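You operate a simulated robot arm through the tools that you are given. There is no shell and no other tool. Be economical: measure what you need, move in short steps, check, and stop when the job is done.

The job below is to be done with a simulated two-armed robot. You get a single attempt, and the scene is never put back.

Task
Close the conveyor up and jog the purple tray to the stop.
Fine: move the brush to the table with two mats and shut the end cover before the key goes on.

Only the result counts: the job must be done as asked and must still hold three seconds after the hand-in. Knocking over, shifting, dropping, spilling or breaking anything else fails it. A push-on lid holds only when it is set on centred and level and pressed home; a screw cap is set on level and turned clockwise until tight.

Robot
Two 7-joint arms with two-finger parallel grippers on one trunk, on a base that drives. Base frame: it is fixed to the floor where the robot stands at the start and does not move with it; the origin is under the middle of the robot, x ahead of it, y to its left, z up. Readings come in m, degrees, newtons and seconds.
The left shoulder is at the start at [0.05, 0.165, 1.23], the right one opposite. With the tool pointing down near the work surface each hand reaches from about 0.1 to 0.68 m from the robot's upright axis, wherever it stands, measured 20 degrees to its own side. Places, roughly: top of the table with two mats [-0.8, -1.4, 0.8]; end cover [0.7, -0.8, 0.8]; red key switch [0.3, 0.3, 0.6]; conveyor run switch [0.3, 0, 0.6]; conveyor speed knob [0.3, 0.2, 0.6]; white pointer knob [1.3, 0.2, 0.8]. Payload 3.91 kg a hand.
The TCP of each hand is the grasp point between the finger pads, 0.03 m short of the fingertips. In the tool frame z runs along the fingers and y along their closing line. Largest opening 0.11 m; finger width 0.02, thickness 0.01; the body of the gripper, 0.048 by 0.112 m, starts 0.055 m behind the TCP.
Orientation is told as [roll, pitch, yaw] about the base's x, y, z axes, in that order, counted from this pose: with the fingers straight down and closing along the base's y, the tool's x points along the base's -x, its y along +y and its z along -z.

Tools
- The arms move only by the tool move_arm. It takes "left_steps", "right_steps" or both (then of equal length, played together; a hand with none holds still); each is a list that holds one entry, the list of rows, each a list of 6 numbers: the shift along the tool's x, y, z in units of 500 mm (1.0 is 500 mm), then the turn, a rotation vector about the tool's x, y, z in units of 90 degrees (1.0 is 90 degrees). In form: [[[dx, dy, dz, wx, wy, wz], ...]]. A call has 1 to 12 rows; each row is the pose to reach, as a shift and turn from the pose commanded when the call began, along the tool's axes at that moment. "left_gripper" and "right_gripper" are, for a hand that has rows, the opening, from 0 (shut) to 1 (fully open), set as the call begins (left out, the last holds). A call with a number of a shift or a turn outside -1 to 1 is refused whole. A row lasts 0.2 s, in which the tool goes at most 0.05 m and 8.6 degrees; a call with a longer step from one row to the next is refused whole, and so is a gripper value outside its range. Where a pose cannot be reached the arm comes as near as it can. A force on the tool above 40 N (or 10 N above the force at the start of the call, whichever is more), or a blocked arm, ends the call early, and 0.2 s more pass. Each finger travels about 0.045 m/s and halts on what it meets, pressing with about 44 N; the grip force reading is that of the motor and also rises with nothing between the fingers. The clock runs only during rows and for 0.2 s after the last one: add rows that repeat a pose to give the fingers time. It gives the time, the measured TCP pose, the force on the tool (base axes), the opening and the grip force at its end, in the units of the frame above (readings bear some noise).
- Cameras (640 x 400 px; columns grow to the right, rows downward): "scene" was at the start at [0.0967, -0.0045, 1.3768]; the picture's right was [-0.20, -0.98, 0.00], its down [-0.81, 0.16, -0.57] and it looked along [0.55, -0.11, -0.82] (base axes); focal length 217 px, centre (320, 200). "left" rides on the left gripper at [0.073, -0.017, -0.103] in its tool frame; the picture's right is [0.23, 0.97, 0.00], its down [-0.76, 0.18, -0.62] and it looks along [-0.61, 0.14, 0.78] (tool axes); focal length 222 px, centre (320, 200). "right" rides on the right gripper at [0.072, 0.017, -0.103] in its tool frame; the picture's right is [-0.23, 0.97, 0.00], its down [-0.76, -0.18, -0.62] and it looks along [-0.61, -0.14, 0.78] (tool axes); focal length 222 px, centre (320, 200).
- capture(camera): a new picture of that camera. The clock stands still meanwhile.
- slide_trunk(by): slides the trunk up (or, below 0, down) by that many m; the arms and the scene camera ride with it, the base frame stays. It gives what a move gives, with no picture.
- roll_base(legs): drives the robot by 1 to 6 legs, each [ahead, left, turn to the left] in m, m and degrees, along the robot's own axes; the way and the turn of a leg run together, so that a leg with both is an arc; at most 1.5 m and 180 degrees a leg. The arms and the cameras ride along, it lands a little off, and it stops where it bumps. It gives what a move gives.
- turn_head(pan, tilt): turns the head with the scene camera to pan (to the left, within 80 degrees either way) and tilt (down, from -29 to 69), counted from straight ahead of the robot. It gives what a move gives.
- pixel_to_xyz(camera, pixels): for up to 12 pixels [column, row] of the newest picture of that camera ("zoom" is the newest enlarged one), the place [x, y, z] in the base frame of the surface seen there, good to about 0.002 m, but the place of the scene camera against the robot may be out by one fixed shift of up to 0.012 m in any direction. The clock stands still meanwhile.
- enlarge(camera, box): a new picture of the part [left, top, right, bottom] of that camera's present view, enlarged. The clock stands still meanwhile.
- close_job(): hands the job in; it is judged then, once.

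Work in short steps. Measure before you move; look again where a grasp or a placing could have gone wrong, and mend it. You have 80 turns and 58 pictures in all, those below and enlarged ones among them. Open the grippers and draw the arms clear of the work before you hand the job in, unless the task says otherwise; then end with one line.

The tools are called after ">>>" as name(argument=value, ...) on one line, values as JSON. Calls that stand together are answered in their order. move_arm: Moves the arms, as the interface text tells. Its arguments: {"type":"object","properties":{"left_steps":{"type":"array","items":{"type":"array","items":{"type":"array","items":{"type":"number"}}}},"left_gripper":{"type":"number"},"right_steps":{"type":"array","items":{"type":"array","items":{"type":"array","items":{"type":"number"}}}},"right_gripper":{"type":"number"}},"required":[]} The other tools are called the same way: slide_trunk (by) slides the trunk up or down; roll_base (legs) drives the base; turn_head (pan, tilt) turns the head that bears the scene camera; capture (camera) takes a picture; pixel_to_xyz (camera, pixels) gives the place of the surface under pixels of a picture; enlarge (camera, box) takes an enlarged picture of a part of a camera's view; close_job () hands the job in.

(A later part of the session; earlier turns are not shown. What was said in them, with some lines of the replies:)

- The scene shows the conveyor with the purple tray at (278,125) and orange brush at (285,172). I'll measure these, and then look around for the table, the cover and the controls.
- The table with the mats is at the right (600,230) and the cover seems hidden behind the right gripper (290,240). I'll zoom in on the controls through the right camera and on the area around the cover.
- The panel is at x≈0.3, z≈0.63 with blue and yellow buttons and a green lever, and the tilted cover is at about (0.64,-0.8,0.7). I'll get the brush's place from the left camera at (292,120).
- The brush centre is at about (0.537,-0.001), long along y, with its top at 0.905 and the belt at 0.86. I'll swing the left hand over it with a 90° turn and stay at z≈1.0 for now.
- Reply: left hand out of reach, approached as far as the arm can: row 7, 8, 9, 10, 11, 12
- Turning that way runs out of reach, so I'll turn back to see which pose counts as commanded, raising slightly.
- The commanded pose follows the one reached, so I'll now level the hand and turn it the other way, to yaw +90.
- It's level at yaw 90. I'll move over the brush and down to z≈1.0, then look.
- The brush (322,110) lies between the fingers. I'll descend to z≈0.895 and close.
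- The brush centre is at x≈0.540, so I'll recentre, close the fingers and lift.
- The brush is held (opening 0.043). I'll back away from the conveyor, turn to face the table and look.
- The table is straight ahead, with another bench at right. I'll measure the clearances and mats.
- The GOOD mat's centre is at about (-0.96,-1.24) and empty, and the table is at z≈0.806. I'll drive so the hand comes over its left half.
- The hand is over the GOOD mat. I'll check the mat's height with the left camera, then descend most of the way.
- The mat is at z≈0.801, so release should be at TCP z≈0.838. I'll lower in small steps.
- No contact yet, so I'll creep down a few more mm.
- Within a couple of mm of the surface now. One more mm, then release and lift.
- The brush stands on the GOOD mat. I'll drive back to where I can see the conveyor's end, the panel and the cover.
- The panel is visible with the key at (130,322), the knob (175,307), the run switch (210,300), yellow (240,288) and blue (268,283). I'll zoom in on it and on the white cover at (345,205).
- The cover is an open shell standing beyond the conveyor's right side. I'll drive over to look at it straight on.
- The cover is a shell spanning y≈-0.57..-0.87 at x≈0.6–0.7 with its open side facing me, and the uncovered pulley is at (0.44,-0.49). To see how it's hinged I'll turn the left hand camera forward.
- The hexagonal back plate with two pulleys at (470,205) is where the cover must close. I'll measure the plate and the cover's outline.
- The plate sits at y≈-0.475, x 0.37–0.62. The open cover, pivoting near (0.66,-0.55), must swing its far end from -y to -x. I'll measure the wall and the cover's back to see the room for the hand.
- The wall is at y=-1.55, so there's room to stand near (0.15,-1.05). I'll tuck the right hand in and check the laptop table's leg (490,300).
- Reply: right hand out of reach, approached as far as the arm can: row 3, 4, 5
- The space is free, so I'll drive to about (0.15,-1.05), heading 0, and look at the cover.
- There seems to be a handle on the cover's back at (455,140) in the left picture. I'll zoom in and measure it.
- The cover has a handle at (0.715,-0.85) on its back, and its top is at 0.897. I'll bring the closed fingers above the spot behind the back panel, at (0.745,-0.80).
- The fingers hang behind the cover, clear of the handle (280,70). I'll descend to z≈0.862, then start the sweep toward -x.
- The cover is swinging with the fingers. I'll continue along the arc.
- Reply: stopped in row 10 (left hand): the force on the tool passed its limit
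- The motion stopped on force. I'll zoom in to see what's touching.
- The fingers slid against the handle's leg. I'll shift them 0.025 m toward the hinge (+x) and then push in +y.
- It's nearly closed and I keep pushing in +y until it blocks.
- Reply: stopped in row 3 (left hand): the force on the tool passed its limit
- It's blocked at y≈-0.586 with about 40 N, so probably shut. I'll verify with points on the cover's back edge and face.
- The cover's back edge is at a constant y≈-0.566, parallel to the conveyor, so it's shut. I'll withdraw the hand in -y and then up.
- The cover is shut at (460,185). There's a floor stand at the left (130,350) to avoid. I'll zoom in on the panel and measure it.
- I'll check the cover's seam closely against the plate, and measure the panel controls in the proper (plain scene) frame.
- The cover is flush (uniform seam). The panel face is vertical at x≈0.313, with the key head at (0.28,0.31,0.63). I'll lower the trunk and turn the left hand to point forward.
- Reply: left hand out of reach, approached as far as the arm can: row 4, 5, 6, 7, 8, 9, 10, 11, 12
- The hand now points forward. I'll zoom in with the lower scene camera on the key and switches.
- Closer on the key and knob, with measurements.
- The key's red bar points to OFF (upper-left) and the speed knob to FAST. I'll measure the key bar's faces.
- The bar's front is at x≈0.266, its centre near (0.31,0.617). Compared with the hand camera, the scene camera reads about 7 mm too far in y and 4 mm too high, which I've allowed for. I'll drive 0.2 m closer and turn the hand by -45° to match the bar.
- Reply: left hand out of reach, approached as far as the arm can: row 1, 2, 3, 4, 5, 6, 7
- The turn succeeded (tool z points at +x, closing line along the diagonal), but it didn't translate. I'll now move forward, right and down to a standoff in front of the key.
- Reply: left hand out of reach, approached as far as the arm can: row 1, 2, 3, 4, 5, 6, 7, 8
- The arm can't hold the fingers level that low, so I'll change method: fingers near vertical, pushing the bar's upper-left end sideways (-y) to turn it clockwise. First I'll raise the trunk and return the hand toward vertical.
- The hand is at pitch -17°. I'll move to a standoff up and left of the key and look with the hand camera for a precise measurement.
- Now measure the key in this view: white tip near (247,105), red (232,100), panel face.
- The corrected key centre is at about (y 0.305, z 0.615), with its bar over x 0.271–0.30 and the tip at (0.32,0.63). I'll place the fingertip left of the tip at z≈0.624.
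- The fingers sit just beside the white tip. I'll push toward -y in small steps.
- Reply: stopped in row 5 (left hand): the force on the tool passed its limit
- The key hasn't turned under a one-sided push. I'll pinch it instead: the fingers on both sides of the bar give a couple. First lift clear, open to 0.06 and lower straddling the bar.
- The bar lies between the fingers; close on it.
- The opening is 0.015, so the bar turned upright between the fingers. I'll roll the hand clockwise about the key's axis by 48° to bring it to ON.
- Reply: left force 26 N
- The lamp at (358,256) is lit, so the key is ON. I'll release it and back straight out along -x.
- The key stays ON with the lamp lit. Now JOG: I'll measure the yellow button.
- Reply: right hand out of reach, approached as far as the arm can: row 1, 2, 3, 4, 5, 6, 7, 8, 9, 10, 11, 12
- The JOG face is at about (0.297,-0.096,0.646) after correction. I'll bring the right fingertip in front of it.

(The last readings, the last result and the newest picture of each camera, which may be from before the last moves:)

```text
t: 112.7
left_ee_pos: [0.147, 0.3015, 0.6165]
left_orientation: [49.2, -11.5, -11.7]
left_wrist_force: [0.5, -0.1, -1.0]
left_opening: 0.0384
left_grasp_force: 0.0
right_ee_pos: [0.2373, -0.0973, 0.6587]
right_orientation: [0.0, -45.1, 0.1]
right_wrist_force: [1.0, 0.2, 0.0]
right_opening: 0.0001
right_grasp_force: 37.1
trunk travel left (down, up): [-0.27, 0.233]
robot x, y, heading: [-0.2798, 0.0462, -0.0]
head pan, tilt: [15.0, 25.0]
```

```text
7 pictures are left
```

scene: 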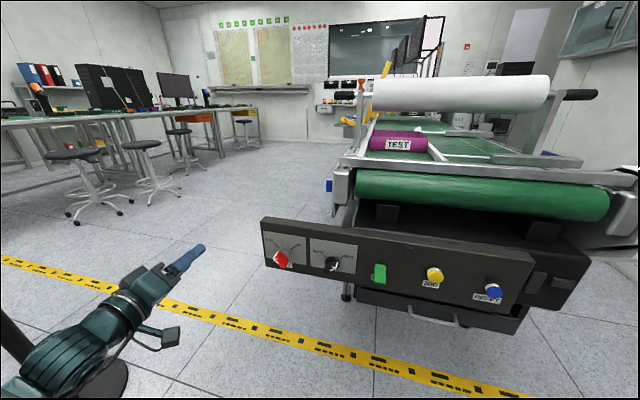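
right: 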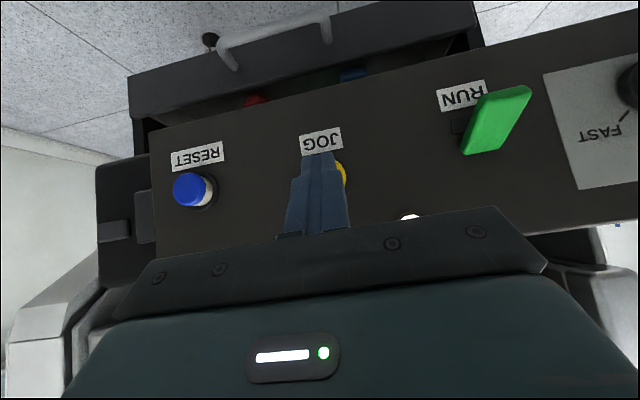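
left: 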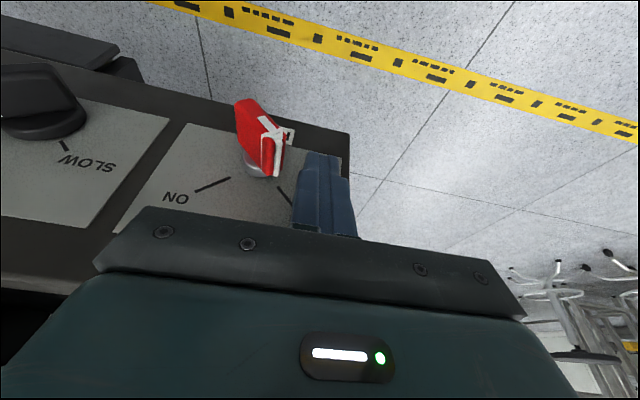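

The yellow button peeks out to the right of the fingers (343,178). I'll measure its edge relative to the blue one for calibration.

>>> pixel_to_xyz(camera="right", pixels=[[342, 178], [345, 172], [342, 188], [188, 188], [200, 190], [340, 165], [320, 165], [318, 190]])

```text
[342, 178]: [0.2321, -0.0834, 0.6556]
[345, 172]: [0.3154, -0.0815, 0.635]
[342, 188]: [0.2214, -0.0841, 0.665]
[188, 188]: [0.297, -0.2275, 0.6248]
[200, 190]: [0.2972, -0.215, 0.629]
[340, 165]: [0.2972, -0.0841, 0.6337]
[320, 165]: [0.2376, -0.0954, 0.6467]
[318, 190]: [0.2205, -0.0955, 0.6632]
```

The fingertip is aligned with the button (front x 0.297, y≈-0.097). I'll do a short press and retract to test it, then look at the tray.

>>> move_arm(right_steps=[[[-0.028, 0, 0.028, 0, 0, 0], [-0.045, 0, 0.045, 0, 0, 0], [-0.051, 0, 0.051, 0, 0, 0], [-0.055, 0, 0.055, 0, 0, 0], [-0.055, 0, 0.055, 0, 0, 0], [-0.04, 0, 0.04, 0, 0, 0], [-0.02, 0, 0.02, 0, 0, 0]]])

>>> enlarge(camera="scene", box=[300, 120, 540, 320])

>>> pixel_to_xyz(camera="zoom", pixels=[[240, 50], [240, 60], [240, 70], [240, 80], [240, 90], [240, 100]])

```text
t: 114.3
left_ee_pos: [0.1464, 0.3023, 0.6147]
left_orientation: [49.3, -11.5, -11.8]
left_wrist_force: [0.0, -0.1, -0.2]
left_opening: 0.0386
left_grasp_force: 0.1
right_ee_pos: [0.2517, -0.0979, 0.6588]
right_orientation: [-0.1, -45.0, 0.2]
right_wrist_force: [-0.2, 0.0, 1.1]
right_opening: 0.0
right_grasp_force: 37.3
trunk travel left (down, up): [-0.27, 0.233]
robot x, y, heading: [-0.2802, 0.0445, 0.5]
head pan, tilt: [15.0, 25.0]
```

```text
2.00 times, centred on (420, 220) of scene
```

zoom: 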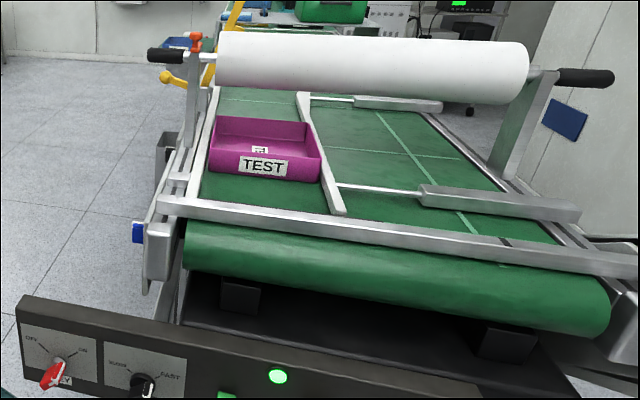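

```text
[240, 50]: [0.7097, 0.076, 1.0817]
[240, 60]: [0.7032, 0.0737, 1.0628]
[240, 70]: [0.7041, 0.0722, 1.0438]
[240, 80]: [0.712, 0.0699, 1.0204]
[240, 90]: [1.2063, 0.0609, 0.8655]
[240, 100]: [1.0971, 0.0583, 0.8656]
```

The lamp is green now. I'll measure the tray's front to see how far it moved.

>>> pixel_to_xyz(camera="zoom", pixels=[[262, 165], [220, 160], [310, 175], [262, 185], [262, 205], [262, 215], [232, 170]])

```text
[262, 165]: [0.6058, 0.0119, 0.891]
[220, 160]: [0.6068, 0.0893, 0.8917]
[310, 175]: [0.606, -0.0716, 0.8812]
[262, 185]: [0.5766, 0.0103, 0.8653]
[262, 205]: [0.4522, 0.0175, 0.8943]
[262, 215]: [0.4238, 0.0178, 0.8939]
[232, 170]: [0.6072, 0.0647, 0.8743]
```

The tray moved about 0.065 m toward the bar, with its front now at 0.607 and the bar's far face at about 0.455. I'll press for about 1 s more, then check.

>>> move_arm(right_steps=[[[-0.023, 0, 0.023, 0, 0, 0], [-0.0347, 0, 0.0347, 0, 0, 0], [-0.0347, 0, 0.0347, 0, 0, 0], [-0.0347, 0, 0.0347, 0, 0, 0], [-0.0347, 0, 0.0347, 0, 0, 0], [-0.0347, 0, 0.0347, 0, 0, 0], [-0.02, 0, 0.02, 0, 0, 0], [0, 0, 0, 0, 0, 0]]])

>>> enlarge(camera="scene", box=[300, 120, 540, 320])

>>> pixel_to_xyz(camera="zoom", pixels=[[255, 170], [255, 180], [255, 190], [255, 200], [255, 205], [255, 210], [255, 160], [255, 215], [230, 190], [300, 190]])

```text
t: 116.1
left_ee_pos: [0.1471, 0.3018, 0.616]
left_orientation: [49.2, -11.5, -11.8]
left_wrist_force: [0.3, 1.0, -0.1]
left_opening: 0.0387
left_grasp_force: 0.2
right_ee_pos: [0.2529, -0.0985, 0.6598]
right_orientation: [-0.1, -45.1, 0.2]
right_wrist_force: [-0.8, 0.0, -0.1]
right_opening: 0.0002
right_grasp_force: 37.9
trunk travel left (down, up): [-0.27, 0.233]
robot x, y, heading: [-0.2824, 0.0477, 0.0]
head pan, tilt: [15.0, 25.0]
```

```text
2.00 times, centred on (420, 220) of scene
```

zoom: 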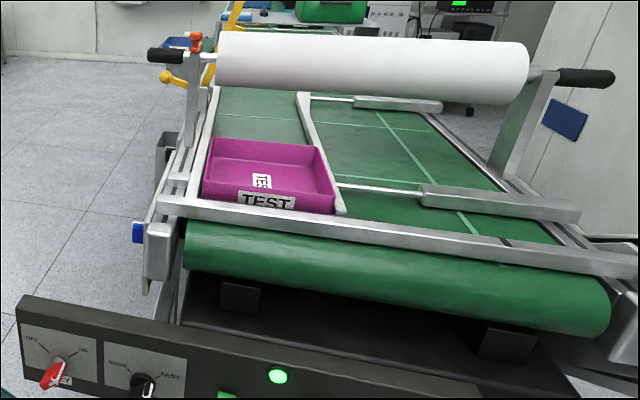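

```text
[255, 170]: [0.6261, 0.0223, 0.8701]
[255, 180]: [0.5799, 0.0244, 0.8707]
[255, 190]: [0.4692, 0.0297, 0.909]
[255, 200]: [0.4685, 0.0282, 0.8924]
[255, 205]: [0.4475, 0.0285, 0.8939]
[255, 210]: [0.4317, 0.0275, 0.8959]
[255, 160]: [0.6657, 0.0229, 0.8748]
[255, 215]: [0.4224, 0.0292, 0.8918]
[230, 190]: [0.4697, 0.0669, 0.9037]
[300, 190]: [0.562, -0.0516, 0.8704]
```

The tray front is now at 0.469, about 1–1.5 cm short of the bar. One more brief press (about 0.3 s), then look.

>>> move_arm(right_steps=[[[-0.023, 0, 0.023, 0, 0, 0], [-0.0335, 0, 0.0335, 0, 0, 0], [-0.0335, 0, 0.0335, 0, 0, 0], [-0.02, 0, 0.02, 0, 0, 0], [0, 0, 0, 0, 0, 0]]])

>>> enlarge(camera="scene", box=[360, 170, 480, 245])

>>> pixel_to_xyz(camera="zoom", pixels=[[170, 100], [170, 120], [170, 140], [170, 155], [170, 165], [170, 175], [170, 185], [170, 195], [250, 130], [250, 160], [250, 190]])

```text
t: 117.3
left_ee_pos: [0.146, 0.3019, 0.6175]
left_orientation: [49.1, -11.5, -11.7]
left_wrist_force: [0.7, -0.3, 0.0]
left_opening: 0.0387
left_grasp_force: 0.1
right_ee_pos: [0.2511, -0.0968, 0.6586]
right_orientation: [0.0, -45.1, 0.2]
right_wrist_force: [-0.8, 0.0, -0.3]
right_opening: 0.0
right_grasp_force: 37.8
trunk travel left (down, up): [-0.27, 0.233]
robot x, y, heading: [-0.2834, 0.0442, 0.2]
head pan, tilt: [15.0, 25.0]
```

```text
5.33 times, centred on (420, 208) of scene
```

zoom: 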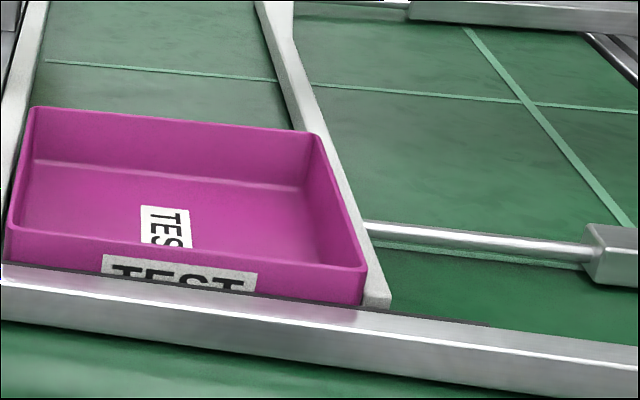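

```text
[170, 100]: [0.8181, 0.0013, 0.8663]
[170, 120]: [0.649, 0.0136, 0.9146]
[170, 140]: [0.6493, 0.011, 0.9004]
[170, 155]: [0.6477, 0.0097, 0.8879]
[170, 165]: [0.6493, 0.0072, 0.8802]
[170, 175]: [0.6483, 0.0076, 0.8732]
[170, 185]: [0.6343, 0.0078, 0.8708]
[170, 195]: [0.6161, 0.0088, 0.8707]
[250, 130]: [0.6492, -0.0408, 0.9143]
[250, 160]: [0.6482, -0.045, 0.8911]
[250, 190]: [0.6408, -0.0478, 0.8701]
```

I'll measure the front rim against the bar's far edge.

>>> pixel_to_xyz(camera="zoom", pixels=[[60, 250], [60, 262], [300, 280], [300, 290], [320, 298], [60, 275], [60, 290], [300, 305], [330, 312], [300, 320], [450, 320], [450, 350]])

```text
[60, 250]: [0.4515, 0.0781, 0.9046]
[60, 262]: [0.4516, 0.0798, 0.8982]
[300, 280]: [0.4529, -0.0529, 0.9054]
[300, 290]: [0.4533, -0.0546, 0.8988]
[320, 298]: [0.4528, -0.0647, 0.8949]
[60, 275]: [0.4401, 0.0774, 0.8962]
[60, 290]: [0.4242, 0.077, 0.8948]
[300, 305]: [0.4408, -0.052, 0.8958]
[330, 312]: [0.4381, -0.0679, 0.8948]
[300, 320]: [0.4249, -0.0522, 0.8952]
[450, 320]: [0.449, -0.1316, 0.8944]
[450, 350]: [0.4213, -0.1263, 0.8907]
```

The tray front (0.452) is practically at the bar's far face (≥0.449). One more tap makes sure it's against the stop, then I'll re-measure.

>>> move_arm(right_steps=[[[-0.023, 0, 0.023, 0, 0, 0], [-0.0347, 0, 0.0347, 0, 0, 0], [-0.0347, 0, 0.0347, 0, 0, 0], [-0.02, 0, 0.02, 0, 0, 0], [0.06, 0, -0.06, 0, 0, 0]]])

>>> enlarge(camera="scene", box=[360, 170, 480, 245])

>>> pixel_to_xyz(camera="zoom", pixels=[[60, 250], [60, 262], [300, 280], [300, 290], [170, 120], [250, 130], [400, 305], [450, 315], [450, 318]])

```text
refused: row 5 steps farther than a row can; nothing moved
```

```text
5.33 times, centred on (420, 208) of scene
```

zoom: 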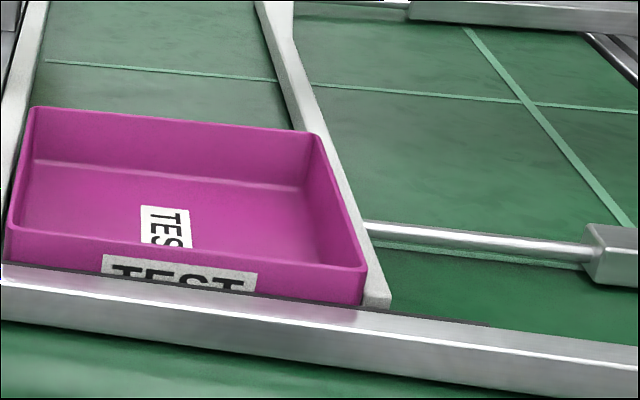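

```text
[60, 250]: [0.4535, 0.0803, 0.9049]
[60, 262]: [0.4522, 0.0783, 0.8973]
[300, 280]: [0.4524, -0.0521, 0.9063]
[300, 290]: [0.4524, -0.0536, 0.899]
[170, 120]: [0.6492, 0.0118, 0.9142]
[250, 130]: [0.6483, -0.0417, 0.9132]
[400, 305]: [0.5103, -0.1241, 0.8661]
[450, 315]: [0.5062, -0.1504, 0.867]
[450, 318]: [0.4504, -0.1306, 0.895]
```

The last row was too long a step, so the call was refused. I'll repeat the tap with a gentler retreat.

>>> move_arm(right_steps=[[[-0.023, 0, 0.023, 0, 0, 0], [-0.0347, 0, 0.0347, 0, 0, 0], [-0.0347, 0, 0.0347, 0, 0, 0], [-0.02, 0, 0.02, 0, 0, 0], [0, 0, 0, 0, 0, 0], [0.04, 0, -0.04, 0, 0, 0], [0.08, 0, -0.08, 0, 0, 0], [0.12, 0, -0.12, 0, 0, 0], [0.16, 0, -0.16, 0, 0, 0]]])

>>> enlarge(camera="scene", box=[240, 140, 560, 340])

>>> pixel_to_xyz(camera="zoom", pixels=[[264, 154], [264, 158], [350, 162], [350, 166], [300, 106], [330, 109]])

```text
t: 119.3
left_ee_pos: [0.1472, 0.3012, 0.615]
left_orientation: [49.2, -11.6, -11.6]
left_wrist_force: [-0.3, -0.9, -0.7]
left_opening: 0.0385
left_grasp_force: 0.1
right_ee_pos: [0.1435, -0.0781, 0.6704]
right_orientation: [-0.5, -44.7, 0.0]
right_wrist_force: [-0.5, 0.1, 0.4]
right_opening: 0.0
right_grasp_force: 38.0
right hand out of reach, approached as far as the arm can: row 7, 8, 9
trunk travel left (down, up): [-0.27, 0.233]
robot x, y, heading: [-0.2836, 0.0445, 0.2]
head pan, tilt: [15.0, 25.0]
```

```text
2.00 times, centred on (400, 240) of scene
```

zoom: 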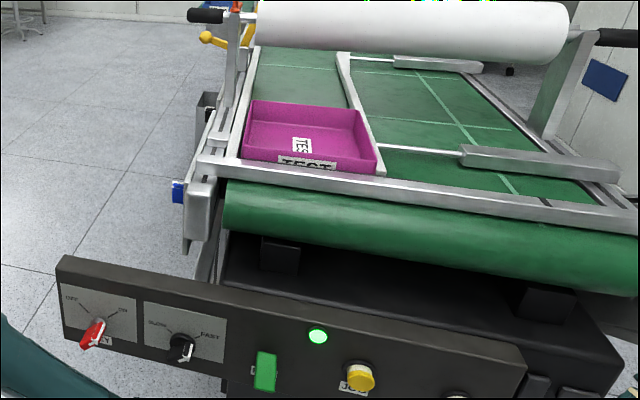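

```text
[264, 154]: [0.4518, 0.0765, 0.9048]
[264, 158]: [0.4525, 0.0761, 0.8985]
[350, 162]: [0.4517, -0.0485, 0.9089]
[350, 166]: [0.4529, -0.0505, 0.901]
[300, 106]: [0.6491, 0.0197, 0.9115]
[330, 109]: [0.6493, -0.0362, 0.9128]
```

The tray stays at 0.452 after the tap, so it's against the stop, and the key is ON. I'll back the robot away and open both grippers.

>>> roll_base(legs=[[-0.25, 0, 0]])

>>> move_arm(left_steps=[[[0, 0, 0, 0, 0, 0], [0, 0, 0, 0, 0, 0], [0, 0, 0, 0, 0, 0], [0, 0, 0, 0, 0, 0], [0, 0, 0, 0, 0, 0], [0, 0, 0, 0, 0, 0]]], right_steps=[[[0, 0, 0, 0, 0, 0], [0, 0, 0, 0, 0, 0], [0, 0, 0, 0, 0, 0], [0, 0, 0, 0, 0, 0], [0, 0, 0, 0, 0, 0], [0, 0, 0, 0, 0, 0]]], left_gripper=1, right_gripper=1)

>>> capture(camera="scene")

```text
t: 121.2
left_ee_pos: [-0.1061, 0.3009, 0.6162]
left_orientation: [49.1, -11.5, -11.8]
left_wrist_force: [0.4, -0.6, -0.1]
left_opening: 0.0386
left_grasp_force: 0.0
right_ee_pos: [-0.1084, -0.0781, 0.6709]
right_orientation: [-0.7, -44.6, 0.0]
right_wrist_force: [0.1, 0.3, -0.4]
right_opening: 0.0002
right_grasp_force: 37.5
trunk travel left (down, up): [-0.27, 0.233]
robot x, y, heading: [-0.5329, 0.046, -0.1]
head pan, tilt: [15.0, 25.0]
```

```text
t: 122.5
left_ee_pos: [-0.1055, 0.3013, 0.6157]
left_orientation: [49.2, -11.5, -11.8]
left_wrist_force: [0.6, 0.5, 0.0]
left_opening: 0.1101
left_grasp_force: 0.1
right_ee_pos: [-0.1075, -0.0792, 0.6711]
right_orientation: [-0.6, -44.7, 0.0]
right_wrist_force: [0.4, -0.4, 0.1]
right_opening: 0.11
right_grasp_force: 0.1
trunk travel left (down, up): [-0.27, 0.233]
robot x, y, heading: [-0.5324, 0.0472, 0.1]
head pan, tilt: [15.0, 25.0]
```

```text
1 pictures are left
```

scene: 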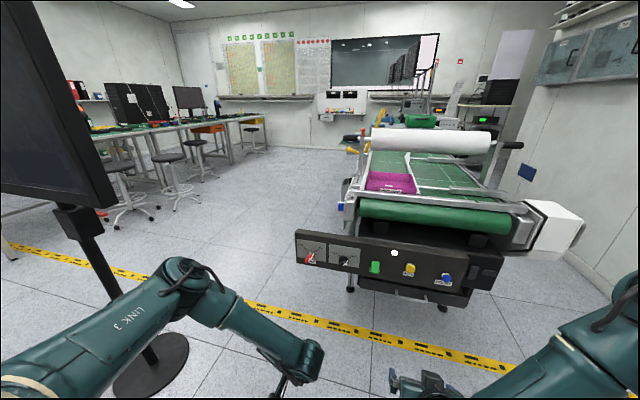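

The picture shows the cover shut, the key ON with the lamp white, and the tray at the stop. The hands are open and clear, so I'll hand in.

>>> close_job()

```text
The job is handed in.
```

The brush is on the GOOD mat of the two-mat table, the end cover was shut before the key went ON, and the purple tray was jogged to the stop bar.
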